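You operate a simulated robot arm through the tools that you are given. There is no shell and no other tool. Be economical: measure what you need, move in short steps, check, and stop when the job is done.

Carry out the task below with a simulated robot arm. There is one attempt and no reset: what you move stays moved.

## Task
Put the orange pipe cap from the parts bench in the orange tray. Turn the litre dial to 2 litres. Switch the key switch of pump two off. Switch the key switch of pump three off. Take the wide bottle from the top of the long table and put it on the top of the bottling bench. Fetch the small bottle marked "apple" from the top of the long table and stand it on the top of pump four. Put the slim green bottle from the lower shelf of the siphon filler in the sink bowl. Take the slim clear bottle with the smallest size on its label and leave it on the top of the long table. Open the top counter drawer. Do these in any order. Set down upright: wide bottle, small bottle, slim green bottle, slim clear bottle.

It is judged by the outcome, as a careful person would: the job done as asked, and still so three seconds after it is handed in. It fails if anything else is knocked over, pushed out of place, dropped, spilled or broken. A push-on lid holds only when it is set on centred and level and pressed home; a screw cap is set on level and turned clockwise until tight.

## Robot
A 7-joint arm with a two-finger gripper on a trunk, on a base that drives. Base frame: it is fixed to the floor where the robot stands at the start and does not move with it; the origin is under the middle of the robot, x ahead of it, y to its left, z up; the surface under the hand at the start is at about z = 860. Lengths are in mm, angles in degrees, forces in N, time in s.
With the tool pointing down near the work surface it reaches from about 320 to 800 mm from the robot's upright axis, wherever it stands. Its first joint turns from -166.0 to 166.0 degrees. Places, roughly: key switch of pump three [-2400, -500, 900]; key switch of pump two [-3400, -500, 900]; litre dial [300, -1800, 900]; orange tray (19x27x5 cm) [300, -2900, 900]; pipe cap [500, 0, 1000]; sink bowl [-400, -4100, 800]; slim clear bottle [-3750, -2500, 1000]; slim green bottle [-3750, -2500, 250]; small bottle [-2000, -2500, 1000]; top counter drawer [-1600, -4100, 700]; top of pump four [-1400, -200, 1400]; top of the bottling bench [-5700, -2700, 900]; top of the long table [-2600, -2500, 800]; wide bottle [-2750, -2250, 1000]. Payload 2.45 kg.
The TCP is the grasp point between the finger pads, 27 mm short of the fingertips. In the tool frame z runs along the fingers and y along their closing line. Largest opening 80 mm; the body of the gripper starts 54 mm behind the TCP.
Orientation is that of the tool frame in the base frame, as a unit quaternion [x, y, z, w]. With the fingers straight down and closing along the base's y, the tool's x points along the base's -x, its y along +y and its z along -z.

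## Interface
- The arm moves only by the tool nudge_tool. Its argument "rows" is a list of rows, each a list of 7 numbers: the opening, from 0 (shut) to 1 (fully open), then the shift along the base's x, y, z in mm, then the turn, a rotation vector about the base's x, y, z in degrees. In form: [[claw, x, y, z, rx, ry, rz], ...]. A call has 1 to 12 rows; each row shifts and turns the commanded pose from where the row before left it. A row lasts 0.2 s, in which the tool goes at most 50 mm and 8.6 degrees; a call with a longer step from one row to the next is refused whole, and so is a gripper value outside its range. Where a pose cannot be reached the arm comes as near as it can. A force on the tool above 40 N (or 10 N above the force at the start of the call, whichever is more), or a blocked arm, ends the call early, and 0.2 s more pass. Each finger travels about 153 mm/s and halts on what it meets, pressing with about 30 N; the grip force reading is that of the motor and also rises with nothing between the fingers. The clock runs only during rows and for 0.2 s after the last one: add rows that do not move to give the fingers time. The reply holds the time, the measured pose of the TCP, the force on the tool along the base axes, the opening and the grip force, in the units named above and with some noise, with the torque about the TCP (base axes, N m) and any sound that the robot's microphone picked up.
- Cameras (640 x 400 px; columns grow to the right, rows downward): "scene" is now at [52.4, 114.7, 1618]; the picture's right is [-0.35, -0.94, 0.00], its down [-0.72, 0.26, -0.64] and it looks along [0.60, -0.22, -0.77] (base axes); focal length 262 px, centre (320, 200). "wrist" rides on the gripper at [63, 12, -79] in the tool frame; the picture's right is [-0.19, 0.98, 0.00], its down [-0.72, -0.14, -0.68] and it looks along [-0.67, -0.13, 0.73] (tool axes); focal length 226 px, centre (320, 200). There is no depth. A picture from a camera that has moved, and an enlarged one, comes with that camera's place and axes in the base frame and with its lens.
- grab_frame(camera): a new picture of that camera. The clock stands still meanwhile.
- slide_trunk(by): slides the trunk up (or, below 0, down) by that many mm; the arm and the scene camera ride with it, the base frame stays. It gives what a move gives, with no picture.
- roll_base(legs): drives the robot by 1 to 6 legs, each [ahead, turn to the left] in mm and degrees, along the robot's own axes; the way and the turn of a leg run together, so that a leg with both is an arc; at most 1500 mm and 180 degrees a leg. The arm and the cameras ride along, it lands a little off, and it stops where it bumps. It gives what a move gives.
- aim_head(pan, tilt): turns the head with the scene camera to pan (to the left, within 120 degrees either way) and tilt (down, from -29 to 69), counted from straight ahead of the robot. It gives what a move gives.
- zoom(camera, box): a new picture of the part [left, top, right, bottom] of that camera's present view, enlarged. The clock stands still meanwhile.
- finish_job(): hands the job in; it is judged then, once.

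Work in short steps. Places have to be worked out from the pictures, the camera data and where the tool is seen: move nearer, look again, correct. Check each grasp and each placing, and mend what went wrong. You have 207 turns and 184 pictures in all, those below and enlarged ones among them. Open the gripper and draw the arm clear of the work before you hand the job in, unless the task says otherwise; then end with one line.

The tools are called after "Request:" by a JSON object that holds its "name" and its "arguments". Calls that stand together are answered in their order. nudge_tool: Moves the arm, as the interface text tells. Its arguments: {"type":"object","properties":{"rows":{"type":"array"}},"required":["rows"]} The other tools are called the same way: slide_trunk (by) slides the trunk up or down; roll_base (legs) drives the base; aim_head (pan, tilt) turns the head that bears the scene camera; grab_frame (camera) takes a picture; zoom (camera, box) takes an enlarged picture of a part of a camera's view; finish_job () hands the job in.

At the start:

```text
time: 0.0
tcp_pos: [510.2, 51.6, 1195.6]
ee_rot: [0.0, 1.0, 0.0, 0.001]
contact_force: [-0.2, 0.6, 0.9]
moment: [0.04, -0.02, 0.03]
gripper_width: 79.7
gripper_force: 0.1
trunk travel left (down, up): [-250.0, 290.0]
robot x, y, heading: [-3.3, -5.3, -0.3]
head pan, tilt: [-20.2, 50.1]
```

scene: 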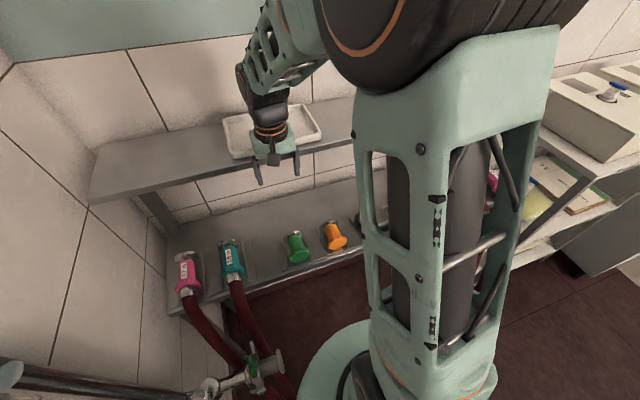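
wrist: 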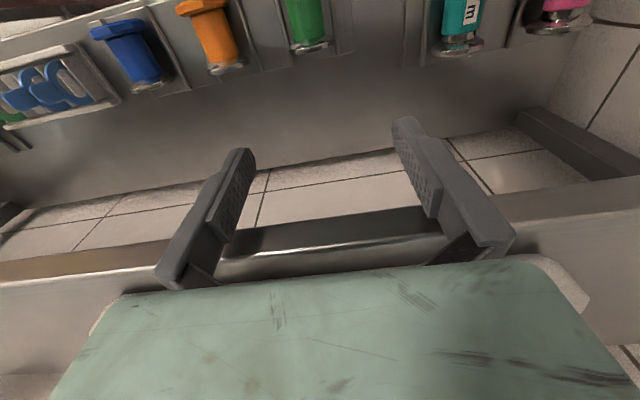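

The orange cap seems to stand near [458,-88,900] from both pictures. I look closer at it and the surroundings.

Request:
{"name": "zoom", "arguments": {"camera": "scene", "box": [220, 180, 400, 292]}}

Request:
{"name": "zoom", "arguments": {"camera": "wrist", "box": [80, 0, 340, 162]}}

Request:
{"name": "aim_head", "arguments": {"pan": -90, "tilt": 25}}

Request:
{"name": "grab_frame", "arguments": {"camera": "scene"}}

```text
3.56 times, centred on (310, 236) of scene
camera zoom: at [52.4, 114.7, 1618.0], right [-0.35, -0.94, 0.0], down [-0.72, 0.26, -0.64], along [0.6, -0.22, -0.77], focal length 930 px, centre (356, 72)
```

zoom: 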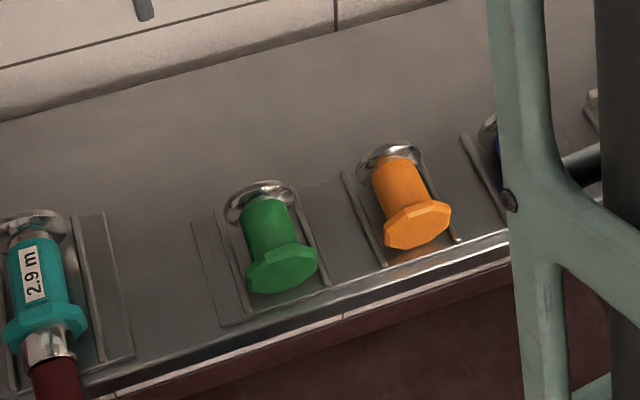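

```text
2.46 times, centred on (210, 81) of wrist
camera zoom: at [446.0, 63.8, 1276.9], right [0.19, 0.98, 0.0], down [0.72, -0.14, 0.68], along [0.67, -0.13, -0.73], focal length 556 px, centre (591, 493)
```

zoom: 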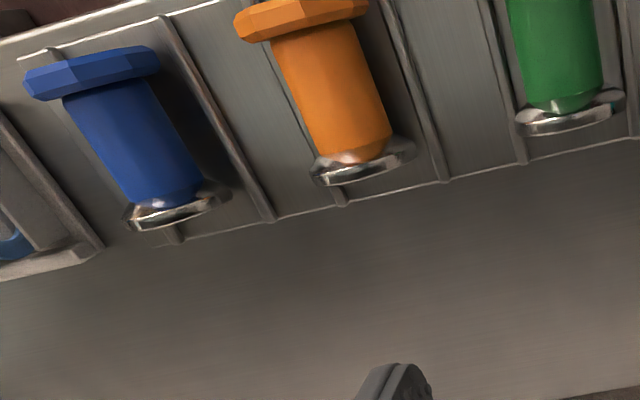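

```text
time: 1.4
tcp_pos: [510.1, 51.0, 1195.2]
ee_rot: [0.002, 1.0, 0.0, 0.0]
contact_force: [-0.2, -0.5, 0.0]
moment: [0.03, 0.01, 0.03]
gripper_width: 80.1
gripper_force: 0.1
trunk travel left (down, up): [-250.0, 290.0]
robot x, y, heading: [2.3, 0.1, -0.1]
head pan, tilt: [-90.0, 25.0]
```

```text
179 pictures are left
camera scene: at [-19.8, 49.1, 1655.6], right [-1.0, 0.0, 0.0], down [0.0, 0.42, -0.91], along [0.0, -0.91, -0.42], focal length 262 px, centre (320, 200)
```

scene: 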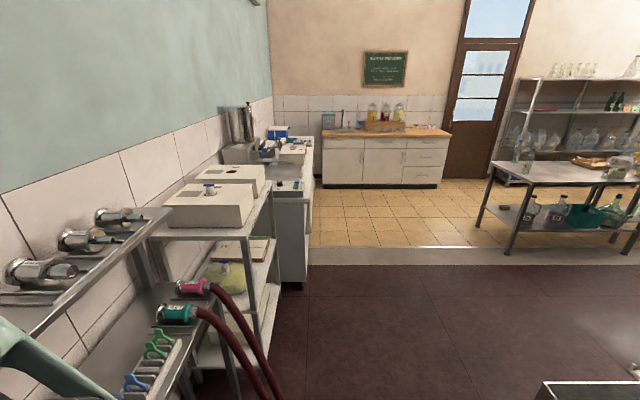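

The cap lies along x between rails, body about x 432–500, y −85. I move above it and look again with the wrist camera.

Request:
{"name": "nudge_tool", "arguments": {"rows": [[1, -20, -27, -20, 0, 0, 0], [1, -20, -27, -25, 0, 0, 0], [1, -5, -27, -32, 0, 0, 0], [1, 0, -27, -33, 0, 0, 0], [1, 0, -27, -35, 0, 0, 0], [1, 0, 0, 0, 0, 0, 0]]}}

Request:
{"name": "grab_frame", "arguments": {"camera": "wrist"}}

Request:
{"name": "aim_head", "arguments": {"pan": -10, "tilt": 50}}

Request:
{"name": "grab_frame", "arguments": {"camera": "scene"}}

```text
time: 2.8
tcp_pos: [464.4, -84.1, 1051.8]
ee_rot: [0.0, 1.0, 0.0, 0.001]
contact_force: [1.0, -0.1, -0.1]
moment: [-0.03, -0.01, 0.0]
gripper_width: 79.8
gripper_force: 0.1
trunk travel left (down, up): [-250.0, 290.0]
robot x, y, heading: [0.6, -1.3, 0.1]
head pan, tilt: [-90.0, 25.0]
```

```text
178 pictures are left
camera wrist: at [400.1, -71.4, 1132.0], right [0.19, 0.98, 0.0], down [0.72, -0.14, 0.68], along [0.67, -0.13, -0.73], focal length 226 px, centre (320, 200)
```

wrist: 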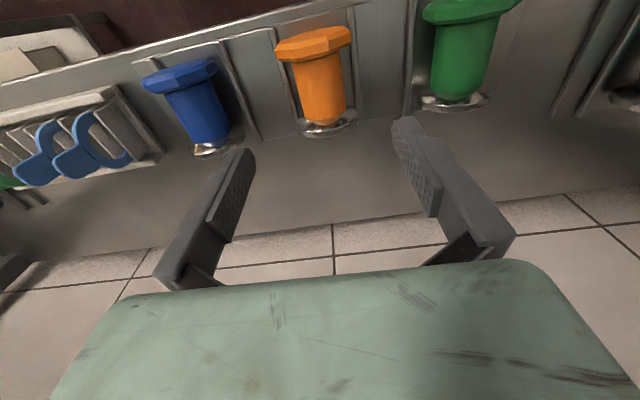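

```text
time: 4.3
tcp_pos: [464.6, -85.0, 1052.1]
ee_rot: [0.001, 1.0, 0.0, 0.001]
contact_force: [-0.4, 0.3, 0.1]
moment: [0.0, 0.0, 0.04]
gripper_width: 80.2
gripper_force: 0.1
trunk travel left (down, up): [-250.0, 290.0]
robot x, y, heading: [-1.5, 0.2, -0.1]
head pan, tilt: [-10.0, 50.0]
```

```text
177 pictures are left
camera scene: at [56.0, 127.8, 1618.1], right [-0.17, -0.98, 0.0], down [-0.75, 0.13, -0.64], along [0.63, -0.11, -0.77], focal length 262 px, centre (320, 200)
```

scene: 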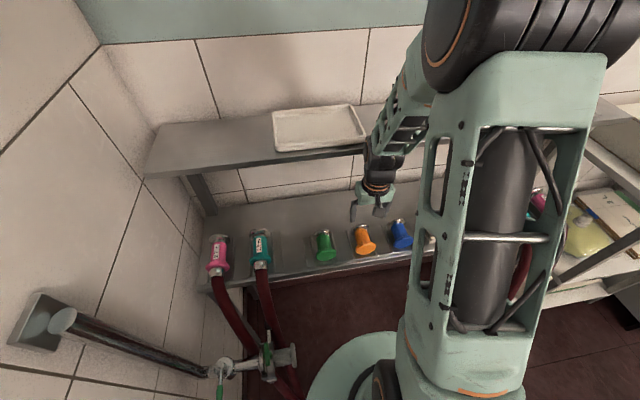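

Triangulating gives body x≈443–505, y≈−85, axis z≈880. I descend around the body to z≈893 and grip.

Request:
{"name": "nudge_tool", "arguments": {"rows": [[1, 8, 0, -40, 0, 0, 0], [1, 0, 0, -40, 0, 0, 0], [1, 0, 0, -40, 0, 0, 0], [1, 0, 0, -20, 0, 0, 0], [1, 0, 0, -18, 0, 0, 0], [1, 0, 0, 0, 0, 0, 0]]}}

Request:
{"name": "grab_frame", "arguments": {"camera": "wrist"}}

```text
time: 5.4
tcp_pos: [473.0, -83.9, 915.7]
ee_rot: [0.001, 1.0, 0.0, 0.001]
contact_force: [-6.4, 1.2, 17.0]
moment: [0.36, 0.39, 0.04]
gripper_width: 79.3
gripper_force: 0.0
trunk travel left (down, up): [-250.0, 290.0]
robot x, y, heading: [2.1, -1.0, 0.2]
head pan, tilt: [-10.0, 50.0]
stopped in row 5: the force on the tool passed its limit at 130 N (the readings are from after the stop); the commanded pose is now the measured one
```

```text
176 pictures are left
camera wrist: at [409.2, -71.3, 996.3], right [0.19, 0.98, 0.0], down [0.72, -0.14, 0.68], along [0.67, -0.13, -0.73], focal length 226 px, centre (320, 200)
```

wrist: 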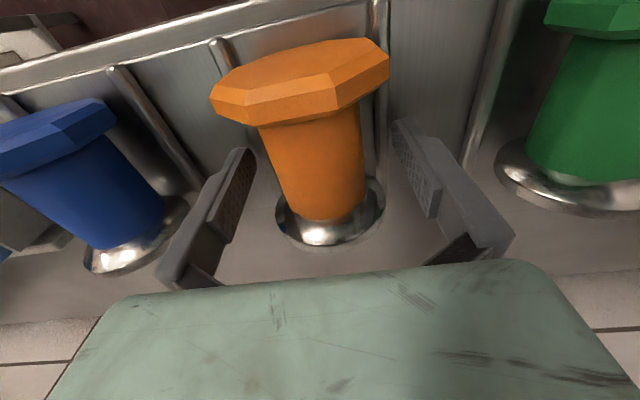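

A fingertip touched something at tip height 889, probably a rail beside the cap. I look closer before gripping.

Request:
{"name": "zoom", "arguments": {"camera": "wrist", "box": [160, 20, 480, 220]}}

Request:
{"name": "zoom", "arguments": {"camera": "scene", "box": [300, 170, 440, 258]}}

```text
2.00 times, centred on (320, 120) of wrist
camera zoom: at [409.2, -71.3, 996.3], right [0.19, 0.98, 0.0], down [0.72, -0.14, 0.68], along [0.67, -0.13, -0.73], focal length 452 px, centre (320, 360)
```

zoom: 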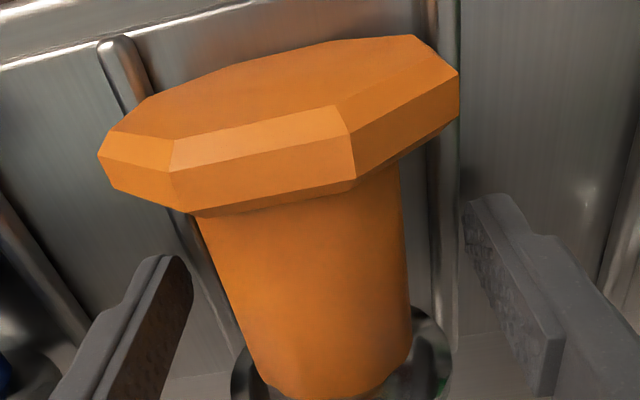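

```text
4.55 times, centred on (370, 214) of scene
camera zoom: at [54.8, 128.2, 1618.4], right [-0.17, -0.98, 0.0], down [-0.75, 0.13, -0.64], along [0.63, -0.11, -0.77], focal length 1189 px, centre (93, 136)
```

zoom: 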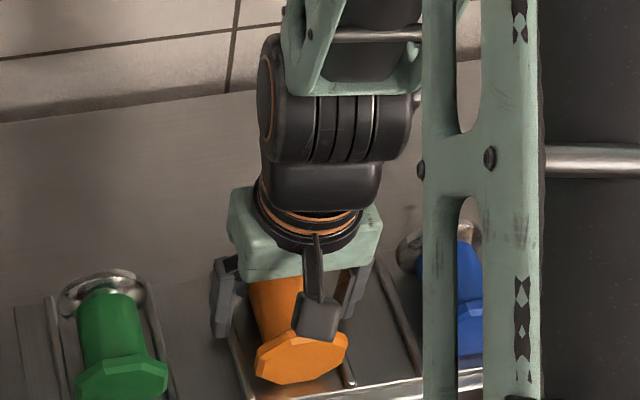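

The tip most likely rests on a rail top (rails about ±35 mm of the cap). I rise 1 mm and close above the rails to see the width gripped.

Request:
{"name": "nudge_tool", "arguments": {"rows": [[1, 2, 1, 1.5, 0, 0, 0], [0.75, 0, 0, 0, 0, 0, 0], [0.6, 0, 0, 0, 0, 0, 0], [0.4, 0, 0, 0, 0, 0, 0], [0.2, 0, 0, 0, 0, 0, 0]]}}

Request:
{"name": "grab_frame", "arguments": {"camera": "wrist"}}

```text
time: 6.6
tcp_pos: [478.2, -83.7, 916.5]
ee_rot: [0.001, 1.0, 0.001, 0.001]
contact_force: [-0.3, -0.7, 0.1]
moment: [0.0, 0.03, 0.04]
gripper_width: 43.1
gripper_force: 30.2
trunk travel left (down, up): [-250.0, 290.0]
robot x, y, heading: [2.6, 2.5, -0.1]
head pan, tilt: [-10.0, 50.0]
```

```text
173 pictures are left
camera wrist: at [412.4, -70.8, 996.5], right [0.19, 0.98, 0.0], down [0.72, -0.14, 0.68], along [0.67, -0.13, -0.73], focal length 226 px, centre (320, 200)
```

wrist: 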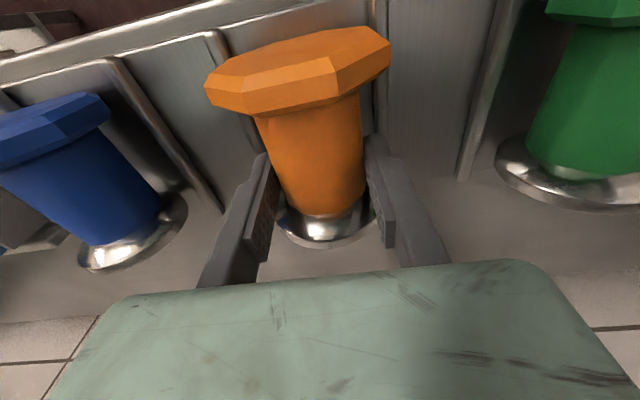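

Gripped at 43 mm with 30 N. I lift gently and check it comes along.

Request:
{"name": "nudge_tool", "arguments": {"rows": [[0.1, 0, 0, 5, 0, 0, 0], [0.1, 0, 0, 15, 0, 0, 0], [0.1, 0, 0, 30, 0, 0, 0], [0.1, 0, 0, 40, 0, 0, 0], [0.1, 0, 0, 0, 0, 0, 0]]}}

Request:
{"name": "grab_frame", "arguments": {"camera": "wrist"}}

```text
time: 7.8
tcp_pos: [477.0, -81.8, 1005.5]
ee_rot: [0.001, 1.0, -0.001, 0.001]
contact_force: [0.8, 0.2, -2.7]
moment: [0.03, 0.01, 0.01]
gripper_width: 42.9
gripper_force: 30.0
trunk travel left (down, up): [-250.0, 290.0]
robot x, y, heading: [4.5, 2.2, -0.2]
head pan, tilt: [-10.0, 50.0]
```

```text
172 pictures are left
camera wrist: at [412.8, -69.7, 1086.7], right [0.19, 0.98, 0.0], down [0.72, -0.14, 0.68], along [0.67, -0.13, -0.73], focal length 226 px, centre (320, 200)
```

wrist: 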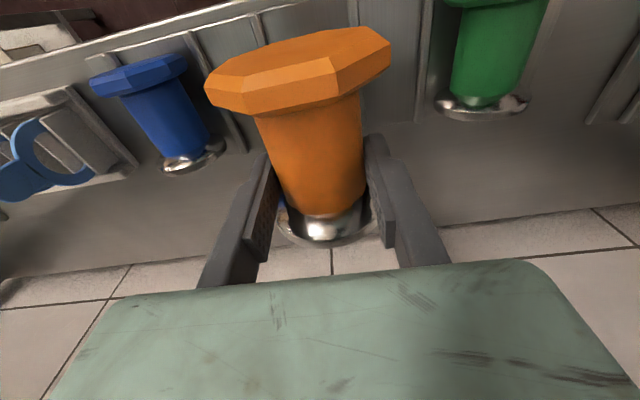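

The cap is held well. Before driving I look around behind and to both sides.

Request:
{"name": "aim_head", "arguments": {"pan": -120, "tilt": 35}}

Request:
{"name": "grab_frame", "arguments": {"camera": "scene"}}

Request:
{"name": "aim_head", "arguments": {"pan": 120, "tilt": 35}}

Request:
{"name": "grab_frame", "arguments": {"camera": "scene"}}

```text
time: 9.7
tcp_pos: [476.8, -82.3, 1005.6]
ee_rot: [0.0, 1.0, 0.001, 0.001]
contact_force: [0.1, -0.1, -2.0]
moment: [-0.01, 0.01, 0.01]
gripper_width: 43.0
gripper_force: 29.8
trunk travel left (down, up): [-250.0, 290.0]
robot x, y, heading: [0.4, -0.4, -0.2]
head pan, tilt: [-120.0, 35.0]
```

```text
171 pictures are left
camera scene: at [-63.7, 64.9, 1639.8], right [-0.87, 0.5, 0.0], down [0.29, 0.5, -0.82], along [-0.41, -0.71, -0.57], focal length 262 px, centre (320, 200)
```

scene: 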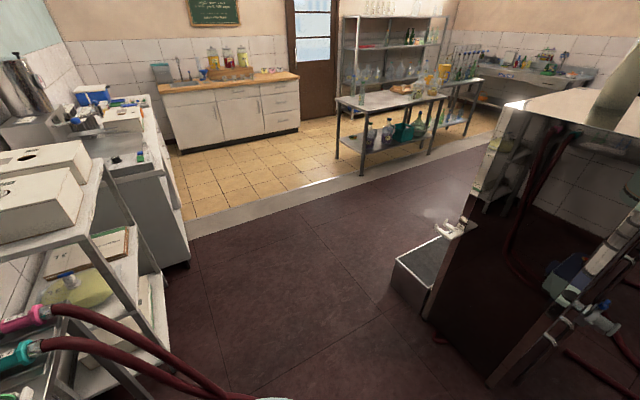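

```text
time: 13.0
tcp_pos: [476.9, -81.2, 1006.0]
ee_rot: [0.001, 1.0, 0.0, 0.001]
contact_force: [-0.3, 0.5, -2.7]
moment: [-0.03, 0.0, 0.02]
gripper_width: 43.1
gripper_force: 29.9
trunk travel left (down, up): [-250.0, 290.0]
robot x, y, heading: [0.9, 2.2, -0.2]
head pan, tilt: [120.0, 35.0]
```

```text
170 pictures are left
camera scene: at [-63.7, 217.5, 1639.9], right [0.87, 0.5, 0.0], down [0.29, -0.5, -0.82], along [-0.41, 0.71, -0.57], focal length 262 px, centre (320, 200)
```

scene: 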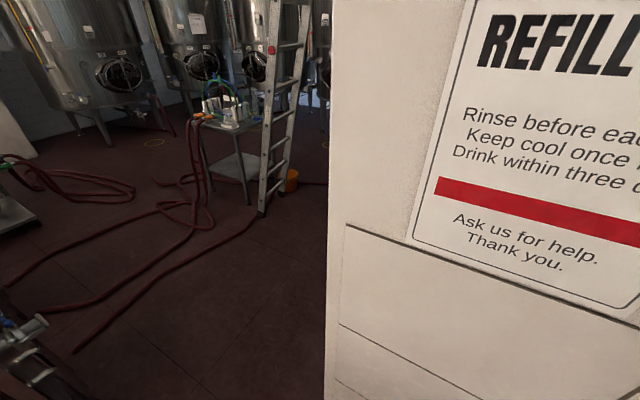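

The floor between the benches (x>130) and the steel pump units (x<−1170) is free. I back off 480, turn right and drive to y≈−1800, then view the dial area to the left.

Request:
{"name": "roll_base", "arguments": {"legs": [[-500, 0], [0, -90], [1400, 0], [400, 0]]}}

Request:
{"name": "aim_head", "arguments": {"pan": 85, "tilt": 35}}

Request:
{"name": "grab_frame", "arguments": {"camera": "scene"}}

```text
time: 28.6
tcp_pos: [-614.0, -2279.6, 1006.2]
ee_rot: [0.713, 0.701, -0.001, 0.001]
contact_force: [0.5, -0.6, -1.6]
moment: [0.0, 0.05, 0.01]
gripper_width: 42.8
gripper_force: 29.8
trunk travel left (down, up): [-250.0, 290.0]
robot x, y, heading: [-520.9, -1804.0, -90.9]
head pan, tilt: [120.0, 35.0]
```

```text
time: 29.6
tcp_pos: [-613.0, -2278.0, 1006.0]
ee_rot: [0.713, 0.701, 0.0, 0.001]
contact_force: [0.3, -0.2, -2.5]
moment: [0.02, 0.01, 0.0]
gripper_width: 42.7
gripper_force: 30.1
trunk travel left (down, up): [-250.0, 290.0]
robot x, y, heading: [-525.5, -1799.7, -90.8]
head pan, tilt: [85.0, 35.0]
```

```text
169 pictures are left
camera scene: at [-296.0, -1793.2, 1639.8], right [-0.1, -0.99, 0.0], down [-0.57, 0.06, -0.82], along [0.81, -0.08, -0.57], focal length 262 px, centre (320, 200)
```

scene: 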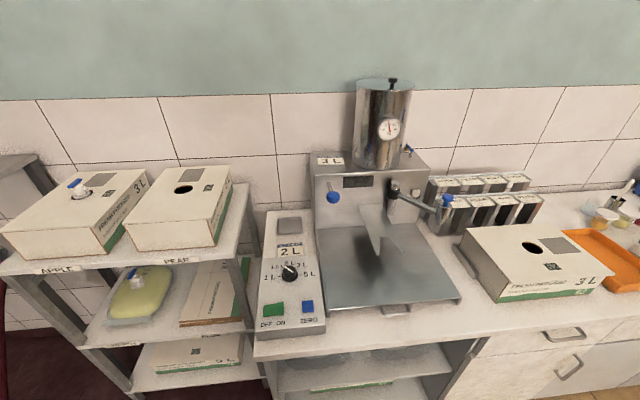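

The dial panel and, on the right, an orange tray are visible. I zoom on both.

Request:
{"name": "zoom", "arguments": {"camera": "scene", "box": [240, 200, 400, 340]}}

Request:
{"name": "zoom", "arguments": {"camera": "scene", "box": [480, 170, 640, 310]}}

```text
2.86 times, centred on (320, 270) of scene
camera zoom: at [-296.0, -1793.2, 1639.8], right [-0.1, -0.99, 0.0], down [-0.57, 0.06, -0.82], along [0.81, -0.08, -0.57], focal length 747 px, centre (320, 0)
```

zoom: 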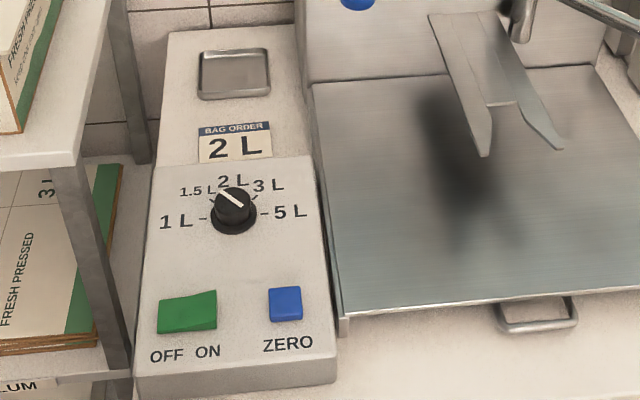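

```text
2.86 times, centred on (560, 240) of scene
camera zoom: at [-296.0, -1793.2, 1639.8], right [-0.1, -0.99, 0.0], down [-0.57, 0.06, -0.82], along [0.81, -0.08, -0.57], focal length 747 px, centre (-366, 86)
```

zoom: 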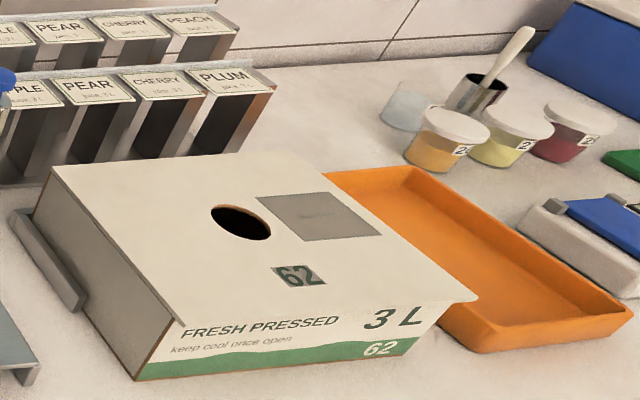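

The dial points at 1.5 L; it needs about 45° clockwise. Tray first: centre estimated ≈[240,−2970]. I raise the arm and drive next to the tray, then turn left and look.

Request:
{"name": "nudge_tool", "arguments": {"rows": [[0.1, 0, 0, 45, 0, 0, 0], [0.1, 0, 0, 45, 0, 0, 0], [0.1, 0, 0, 45, 0, 0, 0], [0.1, 0, 0, 45, 0, 0, 0], [0.1, 0, 0, 0, 0, 0, 0]]}}

Request:
{"name": "roll_base", "arguments": {"legs": [[0, 10], [1180, 0]]}}

Request:
{"name": "aim_head", "arguments": {"pan": 75, "tilt": 45}}

Request:
{"name": "grab_frame", "arguments": {"camera": "scene"}}

```text
time: 30.8
tcp_pos: [-614.0, -2277.7, 1186.7]
ee_rot: [0.713, 0.701, 0.0, 0.001]
contact_force: [-0.7, 0.3, -2.5]
moment: [-0.01, -0.03, -0.02]
gripper_width: 42.9
gripper_force: 29.4
trunk travel left (down, up): [-250.0, 290.0]
robot x, y, heading: [-526.9, -1800.1, -90.6]
head pan, tilt: [85.0, 35.0]
```

```text
time: 37.5
tcp_pos: [-345.3, -3442.7, 1185.3]
ee_rot: [0.65, 0.76, 0.0, 0.001]
contact_force: [-0.7, 0.1, -2.4]
moment: [0.0, 0.01, 0.02]
gripper_width: 43.0
gripper_force: 29.7
trunk travel left (down, up): [-250.0, 290.0]
robot x, y, heading: [-335.9, -2957.6, -80.7]
head pan, tilt: [85.0, 35.0]
```

```text
time: 38.2
tcp_pos: [-345.9, -3442.9, 1184.2]
ee_rot: [0.649, 0.761, -0.001, 0.001]
contact_force: [0.8, 0.7, -2.8]
moment: [0.01, 0.04, 0.02]
gripper_width: 42.9
gripper_force: 30.3
trunk travel left (down, up): [-250.0, 290.0]
robot x, y, heading: [-337.8, -2958.1, -80.6]
head pan, tilt: [75.0, 45.0]
```

```text
166 pictures are left
camera scene: at [-122.8, -2924.9, 1625.1], right [-0.1, -0.99, 0.0], down [-0.7, 0.07, -0.71], along [0.7, -0.07, -0.71], focal length 262 px, centre (320, 200)
```

scene: 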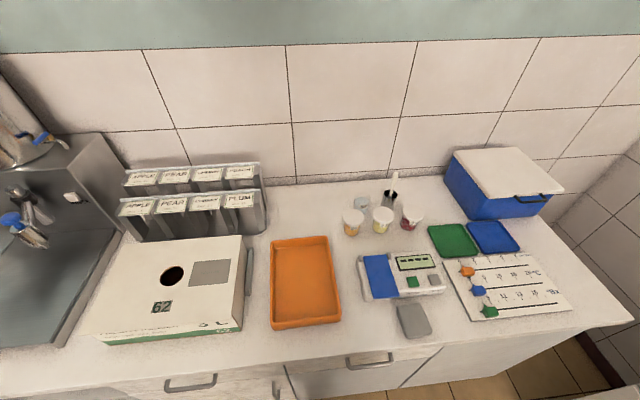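

Tray centre works out to ≈[281,−2912]. I turn left about 95° to face it.

Request:
{"name": "roll_base", "arguments": {"legs": [[0, 95]]}}

Request:
{"name": "aim_head", "arguments": {"pan": -20, "tilt": 45}}

Request:
{"name": "grab_frame", "arguments": {"camera": "scene"}}

Request:
{"name": "grab_frame", "arguments": {"camera": "wrist"}}

```text
time: 42.7
tcp_pos: [143.7, -2921.5, 1185.5]
ee_rot: [-0.123, 0.992, 0.0, 0.0]
contact_force: [0.4, 0.3, -2.5]
moment: [-0.02, 0.02, 0.0]
gripper_width: 42.7
gripper_force: 29.6
trunk travel left (down, up): [-250.0, 290.0]
robot x, y, heading: [-337.6, -2957.6, 14.1]
head pan, tilt: [75.0, 45.0]
```

```text
time: 44.4
tcp_pos: [143.6, -2921.2, 1185.6]
ee_rot: [-0.123, 0.992, 0.0, 0.001]
contact_force: [-0.8, 0.1, -2.0]
moment: [0.0, 0.02, 0.06]
gripper_width: 42.8
gripper_force: 30.0
trunk travel left (down, up): [-250.0, 290.0]
robot x, y, heading: [-336.8, -2958.2, 14.1]
head pan, tilt: [-20.0, 45.0]
```

```text
165 pictures are left
camera scene: at [-311.3, -2835.1, 1625.0], right [-0.1, -1.0, 0.0], down [-0.7, 0.07, -0.71], along [0.7, -0.07, -0.71], focal length 262 px, centre (320, 200)
```

scene: 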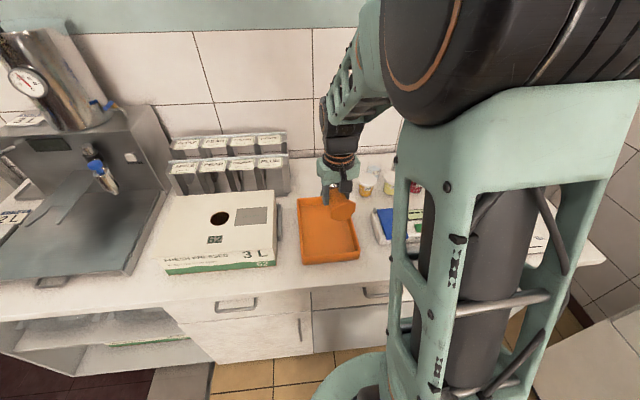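

```text
164 pictures are left
camera wrist: at [78.5, -2925.3, 1266.1], right [-0.05, 1.0, 0.0], down [0.73, 0.04, 0.68], along [0.68, 0.04, -0.73], focal length 226 px, centre (320, 200)
```

wrist: 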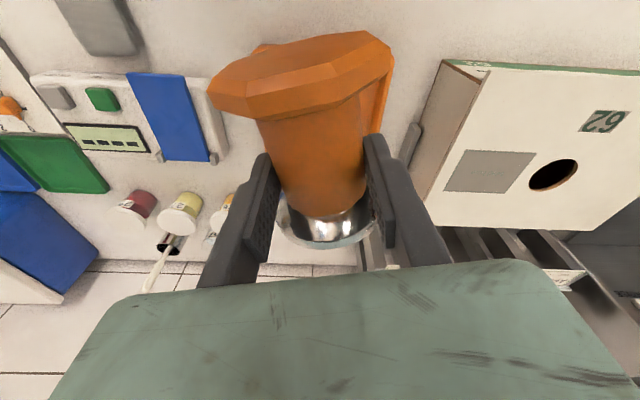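

TCP should go above about [277,−2918]. I move over the tray and down to z≈975.

Request:
{"name": "nudge_tool", "arguments": {"rows": [[0.1, 45, 1, -10, 0, 0, 0], [0.1, 45, 1, -15, 0, 0, 0], [0.1, 43, 1, -25, 0, 0, 0], [0.1, 0, 0, -45, 0, 0, 0], [0.1, 0, 0, -45, 0, 0, 0], [0.1, 0, 0, -45, 0, 0, 0], [0.1, 0, 0, -20, 0, 0, 0], [0.1, 0, 0, 0, 0, 0, 0]]}}

Request:
{"name": "grab_frame", "arguments": {"camera": "wrist"}}

Request:
{"name": "zoom", "arguments": {"camera": "scene", "box": [260, 150, 420, 290]}}

```text
time: 46.2
tcp_pos: [276.1, -2918.4, 980.9]
ee_rot: [-0.124, 0.992, 0.0, 0.001]
contact_force: [-0.1, 0.3, -2.5]
moment: [-0.01, 0.03, -0.03]
gripper_width: 42.8
gripper_force: 30.1
trunk travel left (down, up): [-250.0, 290.0]
robot x, y, heading: [-339.1, -2959.1, 14.3]
head pan, tilt: [-20.0, 45.0]
```

```text
163 pictures are left
camera wrist: at [211.6, -2921.7, 1060.2], right [-0.05, 1.0, 0.0], down [0.73, 0.04, 0.68], along [0.68, 0.04, -0.73], focal length 226 px, centre (320, 200)
```

wrist: 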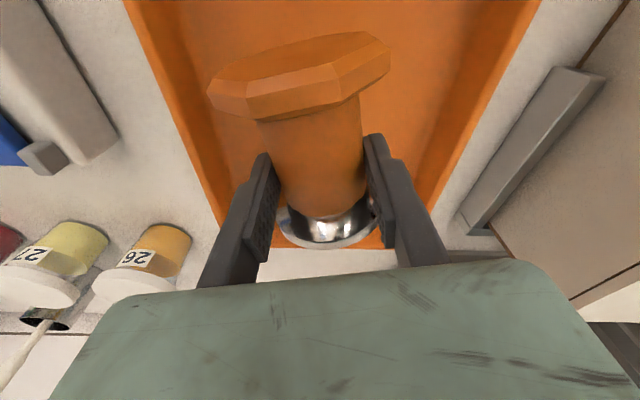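

```text
2.86 times, centred on (340, 220) of scene
camera zoom: at [-311.2, -2835.1, 1625.0], right [-0.1, -0.99, 0.0], down [-0.7, 0.07, -0.71], along [0.7, -0.07, -0.71], focal length 747 px, centre (263, 143)
```

zoom: 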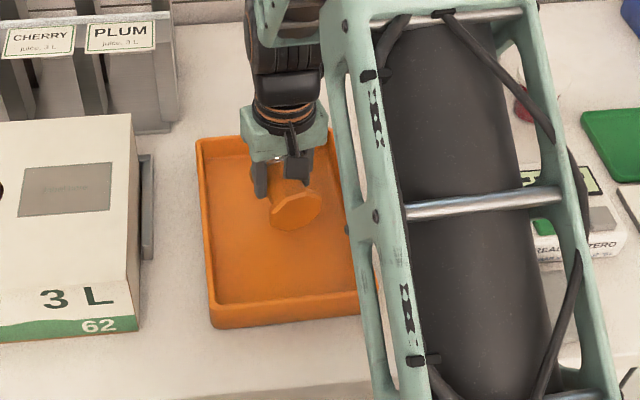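

The cap is well over the tray. I descend in small steps to contact.

Request:
{"name": "nudge_tool", "arguments": {"rows": [[0.1, 0, 0, -25, 0, 0, 0], [0.1, 0, 0, -8, 0, 0, 0], [0.1, 0, 0, -5, 0, 0, 0], [0.1, 0, 0, -5, 0, 0, 0], [0.1, 0, 0, -4, 0, 0, 0], [0.1, 0, 0, -4, 0, 0, 0], [0.1, 0, 0, -4, 0, 0, 0], [0.1, 0, 0, -4, 0, 0, 0], [0.1, 0, 0, -4, 0, 0, 0]]}}

Request:
{"name": "grab_frame", "arguments": {"camera": "wrist"}}

```text
time: 48.2
tcp_pos: [276.3, -2918.7, 917.7]
ee_rot: [-0.123, 0.992, 0.0, 0.001]
contact_force: [2.0, -0.6, 32.3]
moment: [0.05, -0.12, -0.08]
gripper_width: 43.1
gripper_force: 29.8
trunk travel left (down, up): [-250.0, 290.0]
robot x, y, heading: [-337.7, -2958.3, 14.0]
head pan, tilt: [-20.0, 45.0]
```

```text
161 pictures are left
camera wrist: at [210.3, -2922.4, 999.2], right [-0.05, 1.0, 0.0], down [0.73, 0.04, 0.68], along [0.68, 0.04, -0.73], focal length 226 px, centre (320, 200)
```

wrist: 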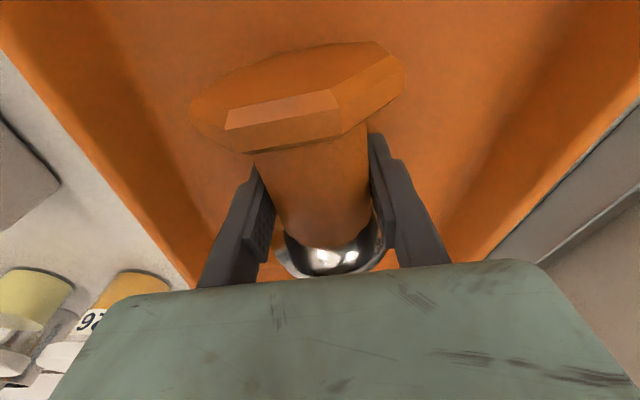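

Contact with the tray floor is made. I open and lift away.

Request:
{"name": "nudge_tool", "arguments": {"rows": [[0.1, 0, 0, 1.5, 0, 0, 0], [0.6, 0, 0, 0, 0, 0, 0], [0.8, 0, 0, 0, 0, 0, 0], [1, 0, 0, 0, 0, 0, 0], [1, 0, 0, 30, 0, 0, 0], [1, 0, 0, 45, 0, 0, 0], [1, 0, 0, 45, 0, 0, 0], [1, 0, 0, 45, 0, 0, 0], [1, 0, 0, 0, 0, 0, 0]]}}

Request:
{"name": "grab_frame", "arguments": {"camera": "wrist"}}

```text
time: 50.2
tcp_pos: [278.5, -2918.2, 1085.5]
ee_rot: [-0.123, 0.992, 0.0, 0.0]
contact_force: [-0.1, -0.2, -0.6]
moment: [-0.02, -0.02, -0.02]
gripper_width: 79.9
gripper_force: 0.1
trunk travel left (down, up): [-250.0, 290.0]
robot x, y, heading: [-342.1, -2957.5, 14.2]
head pan, tilt: [-20.0, 45.0]
```

```text
160 pictures are left
camera wrist: at [213.1, -2922.2, 1165.2], right [-0.05, 1.0, 0.0], down [0.73, 0.04, 0.68], along [0.68, 0.04, -0.73], focal length 226 px, centre (320, 200)
```

wrist: 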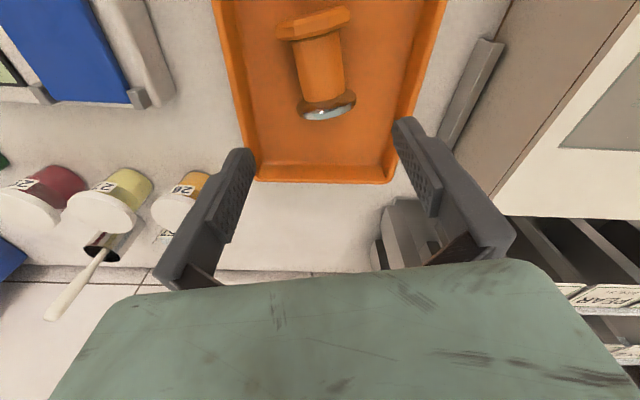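

The cap lies in the tray. I retract, then drive to the dial at about y=−1750.

Request:
{"name": "nudge_tool", "arguments": {"rows": [[1, -20, 0, 45, 0, 0, 0], [1, -40, 0, 30, 0, 0, 0], [1, -45, 0, 20, 0, 0, 0], [1, -45, 0, 0, 0, 0, 0], [1, -30, 0, 0, 0, 0, 0], [1, 0, 0, 0, 0, 0, 0]]}}

Request:
{"name": "roll_base", "arguments": {"legs": [[0, 76], [1190, 0], [0, -90]]}}

Request:
{"name": "aim_head", "arguments": {"pan": 15, "tilt": 45}}

Request:
{"name": "grab_frame", "arguments": {"camera": "scene"}}

Request:
{"name": "grab_frame", "arguments": {"camera": "wrist"}}

```text
time: 51.6
tcp_pos: [97.0, -2919.0, 1177.6]
ee_rot: [-0.124, 0.992, -0.001, 0.001]
contact_force: [0.2, 1.5, 0.3]
moment: [-0.02, 0.01, 0.02]
gripper_width: 80.0
gripper_force: 0.0
trunk travel left (down, up): [-250.0, 290.0]
robot x, y, heading: [-337.5, -2956.8, 14.3]
head pan, tilt: [-20.0, 45.0]
```

```text
time: 65.0
tcp_pos: [82.1, -1820.4, 1178.9]
ee_rot: [-0.011, 1.0, 0.0, 0.0]
contact_force: [0.4, 0.8, 1.3]
moment: [0.02, 0.04, 0.01]
gripper_width: 80.0
gripper_force: 0.0
trunk travel left (down, up): [-250.0, 290.0]
robot x, y, heading: [-347.7, -1763.4, 1.3]
head pan, tilt: [-20.0, 45.0]
```

```text
time: 66.0
tcp_pos: [82.1, -1820.3, 1178.0]
ee_rot: [-0.012, 1.0, 0.0, 0.001]
contact_force: [-0.2, -0.8, -0.1]
moment: [-0.01, 0.0, 0.02]
gripper_width: 80.0
gripper_force: 0.2
trunk travel left (down, up): [-250.0, 290.0]
robot x, y, heading: [-347.6, -1760.9, 1.3]
head pan, tilt: [15.0, 45.0]
```

```text
159 pictures are left
camera scene: at [-296.6, -1598.2, 1625.0], right [0.28, -0.96, 0.0], down [-0.68, -0.2, -0.71], along [0.68, 0.2, -0.71], focal length 262 px, centre (320, 200)
```

scene: 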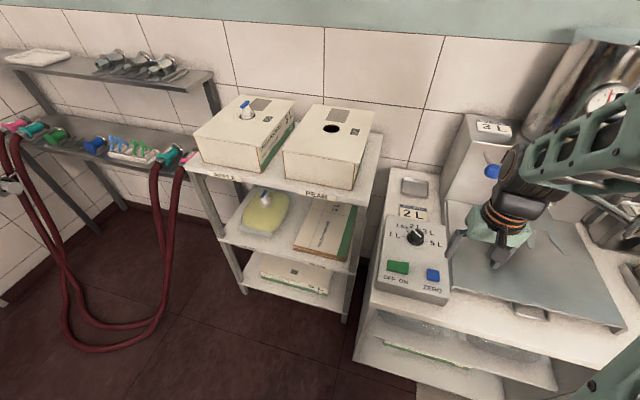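

```text
158 pictures are left
camera wrist: at [17.6, -1808.9, 1259.1], right [0.17, 0.99, 0.0], down [0.72, -0.12, 0.68], along [0.67, -0.12, -0.73], focal length 226 px, centre (320, 200)
```

wrist: 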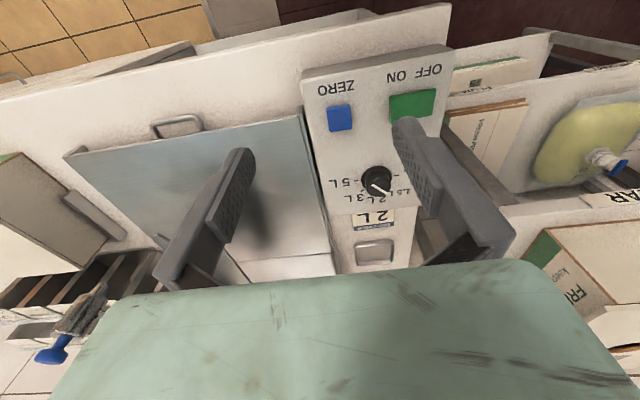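

The knob triangulates to about [280,−1751,940]. I move above it and zoom with the wrist.

Request:
{"name": "nudge_tool", "arguments": {"rows": [[1, 40, 14, -10, 0, 0, 0], [1, 40, 14, -15, 0, 0, 0], [1, 40, 14, -15, 0, 0, 0], [1, 40, 14, -15, 0, 0, 0], [1, 28, 10, -20, 0, 0, 0], [1, 0, 0, -40, 0, 0, 0], [1, 0, 0, 0, 0, 0, 0]]}}

Request:
{"name": "grab_frame", "arguments": {"camera": "wrist"}}

Request:
{"name": "zoom", "arguments": {"camera": "scene", "box": [360, 170, 520, 310]}}

```text
time: 67.6
tcp_pos: [270.9, -1754.3, 1062.2]
ee_rot: [-0.011, 1.0, 0.0, 0.001]
contact_force: [-0.1, -0.2, -0.5]
moment: [0.0, 0.0, -0.02]
gripper_width: 80.3
gripper_force: 0.0
trunk travel left (down, up): [-250.0, 290.0]
robot x, y, heading: [-352.7, -1759.7, 1.2]
head pan, tilt: [15.0, 45.0]
```

```text
157 pictures are left
camera wrist: at [206.0, -1742.9, 1143.7], right [0.17, 0.99, 0.0], down [0.72, -0.12, 0.68], along [0.67, -0.12, -0.73], focal length 226 px, centre (320, 200)
```

wrist: 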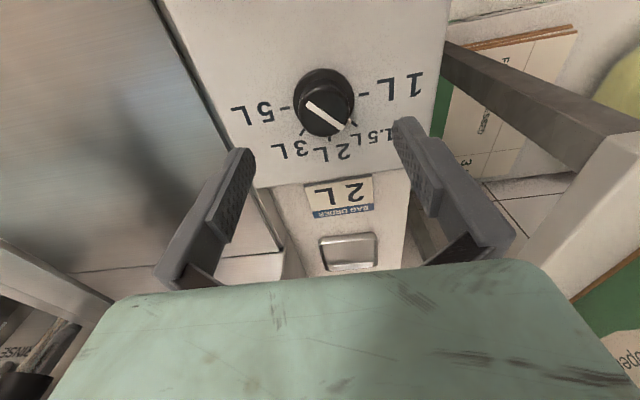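

```text
2.86 times, centred on (440, 240) of scene
camera zoom: at [-296.6, -1598.1, 1625.0], right [0.28, -0.96, 0.0], down [-0.68, -0.2, -0.71], along [0.68, 0.2, -0.71], focal length 747 px, centre (-23, 86)
```

zoom: 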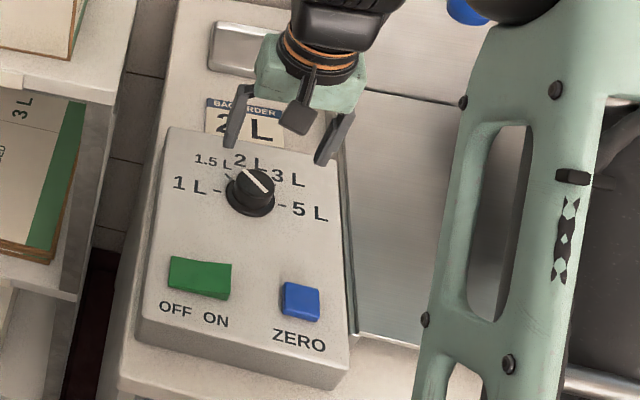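

Knob top sits at ≈[277,−1754,945], diameter ≈42. I lower fingers around it with small final steps.

Request:
{"name": "nudge_tool", "arguments": {"rows": [[1, 6, 0, -40, 0, 0, 0], [1, 0, 0, -40, 0, 0, 0], [1, 0, 0, -15, 0, 0, 0], [1, 0, 0, -8, 0, 0, 0], [1, 0, 0, 0, 0, 0, 0]]}}

Request:
{"name": "grab_frame", "arguments": {"camera": "wrist"}}

Request:
{"name": "zoom", "arguments": {"camera": "scene", "box": [360, 170, 520, 310]}}

```text
time: 68.5
tcp_pos: [277.7, -1753.2, 972.8]
ee_rot: [-0.012, 1.0, 0.0, 0.007]
contact_force: [-14.7, 0.3, 22.3]
moment: [0.29, 0.72, 0.27]
gripper_width: 79.0
gripper_force: 0.0
trunk travel left (down, up): [-250.0, 290.0]
robot x, y, heading: [-354.0, -1760.4, 1.3]
head pan, tilt: [15.0, 45.0]
stopped in row 4: the force on the tool passed its limit at 54 N (the readings are from after the stop); the commanded pose is now the measured one
```

```text
155 pictures are left
camera wrist: at [212.1, -1742.4, 1053.5], right [0.17, 0.99, 0.0], down [0.71, -0.12, 0.69], along [0.68, -0.12, -0.72], focal length 226 px, centre (320, 200)
```

wrist: 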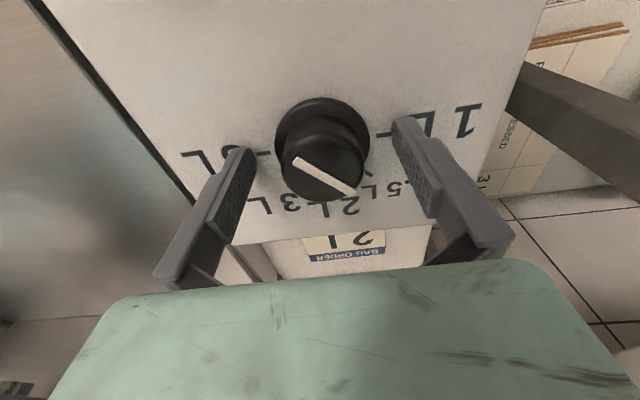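

```text
2.86 times, centred on (440, 240) of scene
camera zoom: at [-301.0, -1598.0, 1625.4], right [0.28, -0.96, 0.0], down [-0.68, -0.2, -0.71], along [0.68, 0.2, -0.71], focal length 747 px, centre (-23, 86)
```

zoom: 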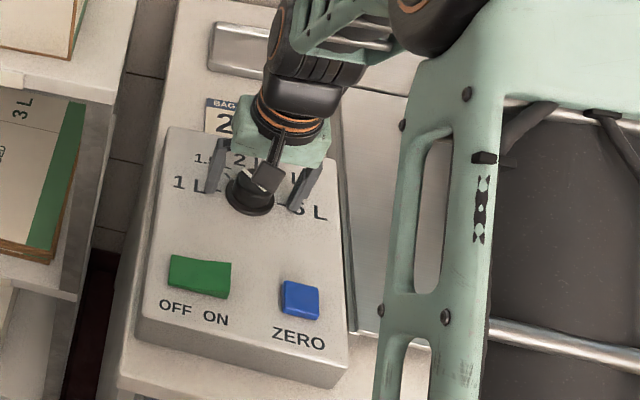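

The fingertips met the panel at z≈946, so the knob spans about 946–974, centred near x 271. I raise 8 mm, centre, and close.

Request:
{"name": "nudge_tool", "arguments": {"rows": [[1, -6, 1.5, 8, 0, 0, 0], [0.7, 0, 0, 0, 0, 0, 0], [0.5, 0, 0, 0, 0, 0, 0], [0.35, 0, 0, 0, 0, 0, 0], [0.3, 0, 0, 0, 0, 0, 0]]}}

Request:
{"name": "grab_frame", "arguments": {"camera": "wrist"}}

```text
time: 69.7
tcp_pos: [274.1, -1752.3, 978.6]
ee_rot: [-0.011, 1.0, 0.0, 0.006]
contact_force: [0.9, -1.5, -5.3]
moment: [-0.08, -0.99, -0.01]
gripper_width: 40.4
gripper_force: 44.7
trunk travel left (down, up): [-250.0, 290.0]
robot x, y, heading: [-351.6, -1761.5, 1.4]
head pan, tilt: [15.0, 45.0]
```

```text
153 pictures are left
camera wrist: at [209.5, -1741.5, 1058.1], right [0.17, 0.99, 0.0], down [0.71, -0.13, 0.69], along [0.68, -0.12, -0.72], focal length 226 px, centre (320, 200)
```

wrist: 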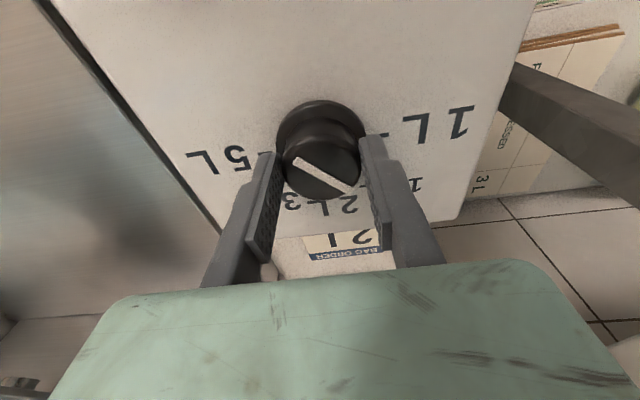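

The knob is gripped at 40 mm. I turn −24° first and look.

Request:
{"name": "nudge_tool", "arguments": {"rows": [[0.3, 0, 0, 0, 0, 0, -8], [0.3, 0, 0, 0, 0, 0, -8], [0.3, 0, 0, 0, 0, 0, -8], [0.3, 0, 0, 0, 0, 0, 0]]}}

Request:
{"name": "grab_frame", "arguments": {"camera": "wrist"}}

```text
time: 70.7
tcp_pos: [274.5, -1750.4, 979.1]
ee_rot: [0.197, 0.98, -0.001, 0.007]
contact_force: [4.0, 8.0, -3.4]
moment: [0.51, 0.12, 0.02]
gripper_width: 40.5
gripper_force: 44.9
trunk travel left (down, up): [-250.0, 290.0]
robot x, y, heading: [-350.5, -1760.2, 1.2]
head pan, tilt: [15.0, 45.0]
```

```text
152 pictures are left
camera wrist: at [220.0, -1714.2, 1058.2], right [0.56, 0.83, 0.0], down [0.6, -0.4, 0.69], along [0.57, -0.38, -0.72], focal length 226 px, centre (320, 200)
```

wrist: 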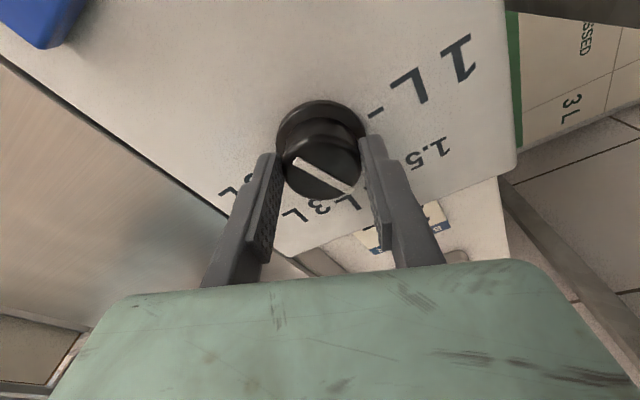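

The knob follows the grip. I turn the remaining −21°.

Request:
{"name": "nudge_tool", "arguments": {"rows": [[0.3, 0, 0, 0, 0, 0, -8], [0.3, 0, 0, 0, 0, 0, -8], [0.3, 0, 0, 0, 0, 0, -5], [0.3, 0, 0, 0, 0, 0, 0]]}}

Request:
{"name": "grab_frame", "arguments": {"camera": "wrist"}}

```text
time: 71.7
tcp_pos: [276.3, -1748.4, 978.8]
ee_rot: [0.372, 0.928, -0.003, 0.006]
contact_force: [13.0, 20.6, -0.9]
moment: [1.06, -0.22, 0.09]
gripper_width: 40.5
gripper_force: 44.7
trunk travel left (down, up): [-250.0, 290.0]
robot x, y, heading: [-355.3, -1761.9, 1.5]
head pan, tilt: [15.0, 45.0]
```

```text
151 pictures are left
camera wrist: at [237.4, -1695.6, 1058.1], right [0.82, 0.58, 0.0], down [0.41, -0.59, 0.69], along [0.4, -0.56, -0.72], focal length 226 px, centre (320, 200)
```

wrist: 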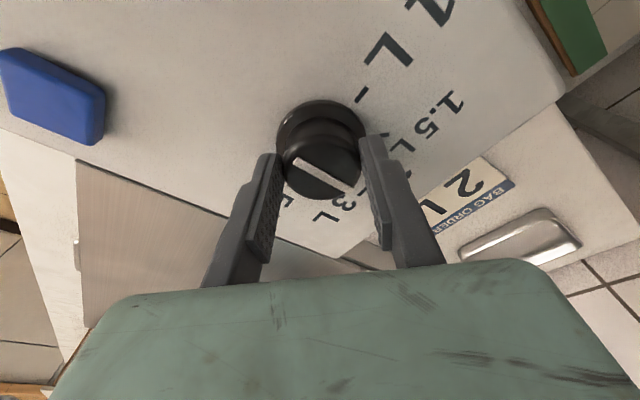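

Turned 45° in all. I open, rise and check the pointer.

Request:
{"name": "nudge_tool", "arguments": {"rows": [[0.6, 0, 0, 0, 0, 0, 0], [1, 0, 0, 0, 0, 0, 0], [1, 0, 0, 0, 0, 0, 0], [1, -5, 0, 40, 0, 0, 8], [1, -5, 0, 45, 0, 0, 8], [1, -20, 0, 40, 0, 0, 8], [1, -30, 0, 20, 0, 0, 8], [1, -40, 0, 0, 0, 0, 8], [1, -40, 0, 0, 0, 0, 5], [1, 0, 0, 0, 0, 0, 0]]}}

Request:
{"name": "zoom", "arguments": {"camera": "scene", "box": [380, 200, 460, 270]}}

```text
time: 73.9
tcp_pos: [133.4, -1750.7, 1122.6]
ee_rot: [-0.013, 1.0, 0.0, 0.006]
contact_force: [0.7, 0.2, 0.0]
moment: [-0.02, 0.01, -0.01]
gripper_width: 80.3
gripper_force: 0.0
trunk travel left (down, up): [-250.0, 290.0]
robot x, y, heading: [-349.7, -1763.7, 1.3]
head pan, tilt: [15.0, 45.0]
```

```text
5.71 times, centred on (420, 235) of scene
camera zoom: at [-296.5, -1598.0, 1624.9], right [0.28, -0.96, 0.0], down [-0.68, -0.2, -0.71], along [0.68, 0.2, -0.71], focal length 1495 px, centre (-251, 0)
```

zoom: 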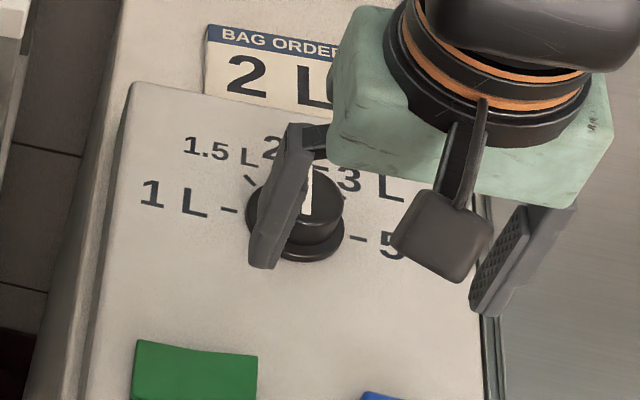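

A finger hides the pointer; I check with the wrist camera.

Request:
{"name": "zoom", "arguments": {"camera": "wrist", "box": [240, 60, 400, 200]}}

```text
2.86 times, centred on (320, 130) of wrist
camera zoom: at [67.7, -1741.0, 1202.1], right [0.17, 0.99, 0.0], down [0.71, -0.12, 0.69], along [0.68, -0.12, -0.72], focal length 646 px, centre (320, 400)
```

zoom: 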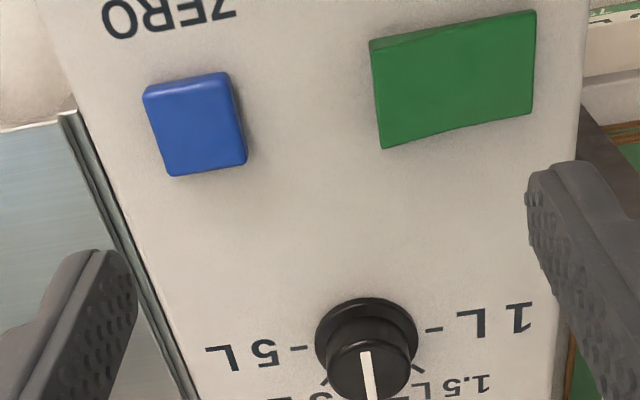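

The pointer is at 2 L. Next the counter drawer: I back off, then drive toward (−1150,−3100) and look.

Request:
{"name": "roll_base", "arguments": {"legs": [[-150, 0], [0, -119], [1450, 0]]}}

Request:
{"name": "aim_head", "arguments": {"pan": 15, "tilt": 30}}

Request:
{"name": "grab_frame", "arguments": {"camera": "scene"}}

Request:
{"name": "aim_head", "arguments": {"pan": -60, "tilt": 30}}

Request:
{"name": "grab_frame", "arguments": {"camera": "scene"}}

```text
time: 87.2
tcp_pos: [-1418.1, -3472.8, 1122.6]
ee_rot: [0.859, 0.513, -0.004, 0.002]
contact_force: [-0.1, -0.3, 0.0]
moment: [-0.02, -0.02, -0.02]
gripper_width: 79.8
gripper_force: 0.1
trunk travel left (down, up): [-250.0, 290.0]
robot x, y, heading: [-1187.3, -3051.7, -118.4]
head pan, tilt: [15.0, 45.0]
```

```text
time: 88.0
tcp_pos: [-1415.4, -3472.4, 1121.9]
ee_rot: [0.859, 0.511, -0.006, 0.003]
contact_force: [0.3, 0.1, 0.0]
moment: [-0.02, 0.03, 0.0]
gripper_width: 80.1
gripper_force: 0.0
trunk travel left (down, up): [-250.0, 290.0]
robot x, y, heading: [-1187.0, -3049.1, -118.2]
head pan, tilt: [15.0, 30.0]
```

```text
148 pictures are left
camera scene: at [-1074.6, -3182.2, 1647.5], right [-0.97, 0.23, 0.0], down [0.12, 0.49, -0.87], along [-0.2, -0.84, -0.5], focal length 262 px, centre (320, 200)
```

scene: 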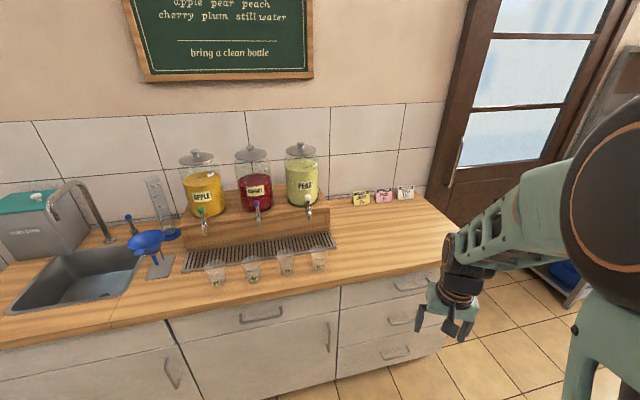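

```text
time: 89.5
tcp_pos: [-1416.2, -3472.3, 1123.3]
ee_rot: [0.859, 0.511, -0.006, 0.004]
contact_force: [0.5, 0.0, 0.8]
moment: [0.0, -0.01, 0.01]
gripper_width: 80.1
gripper_force: 0.1
trunk travel left (down, up): [-250.0, 290.0]
robot x, y, heading: [-1185.9, -3044.6, -118.4]
head pan, tilt: [-60.0, 30.0]
```

```text
147 pictures are left
camera scene: at [-1144.2, -3096.9, 1647.6], right [-0.03, 1.0, 0.0], down [0.5, 0.02, -0.87], along [-0.87, -0.03, -0.5], focal length 262 px, centre (320, 200)
```

scene: 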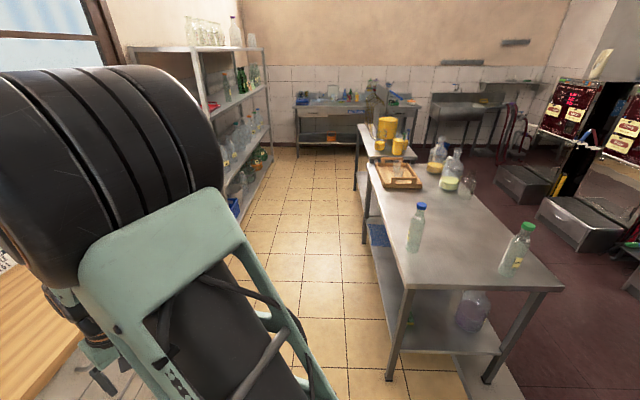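

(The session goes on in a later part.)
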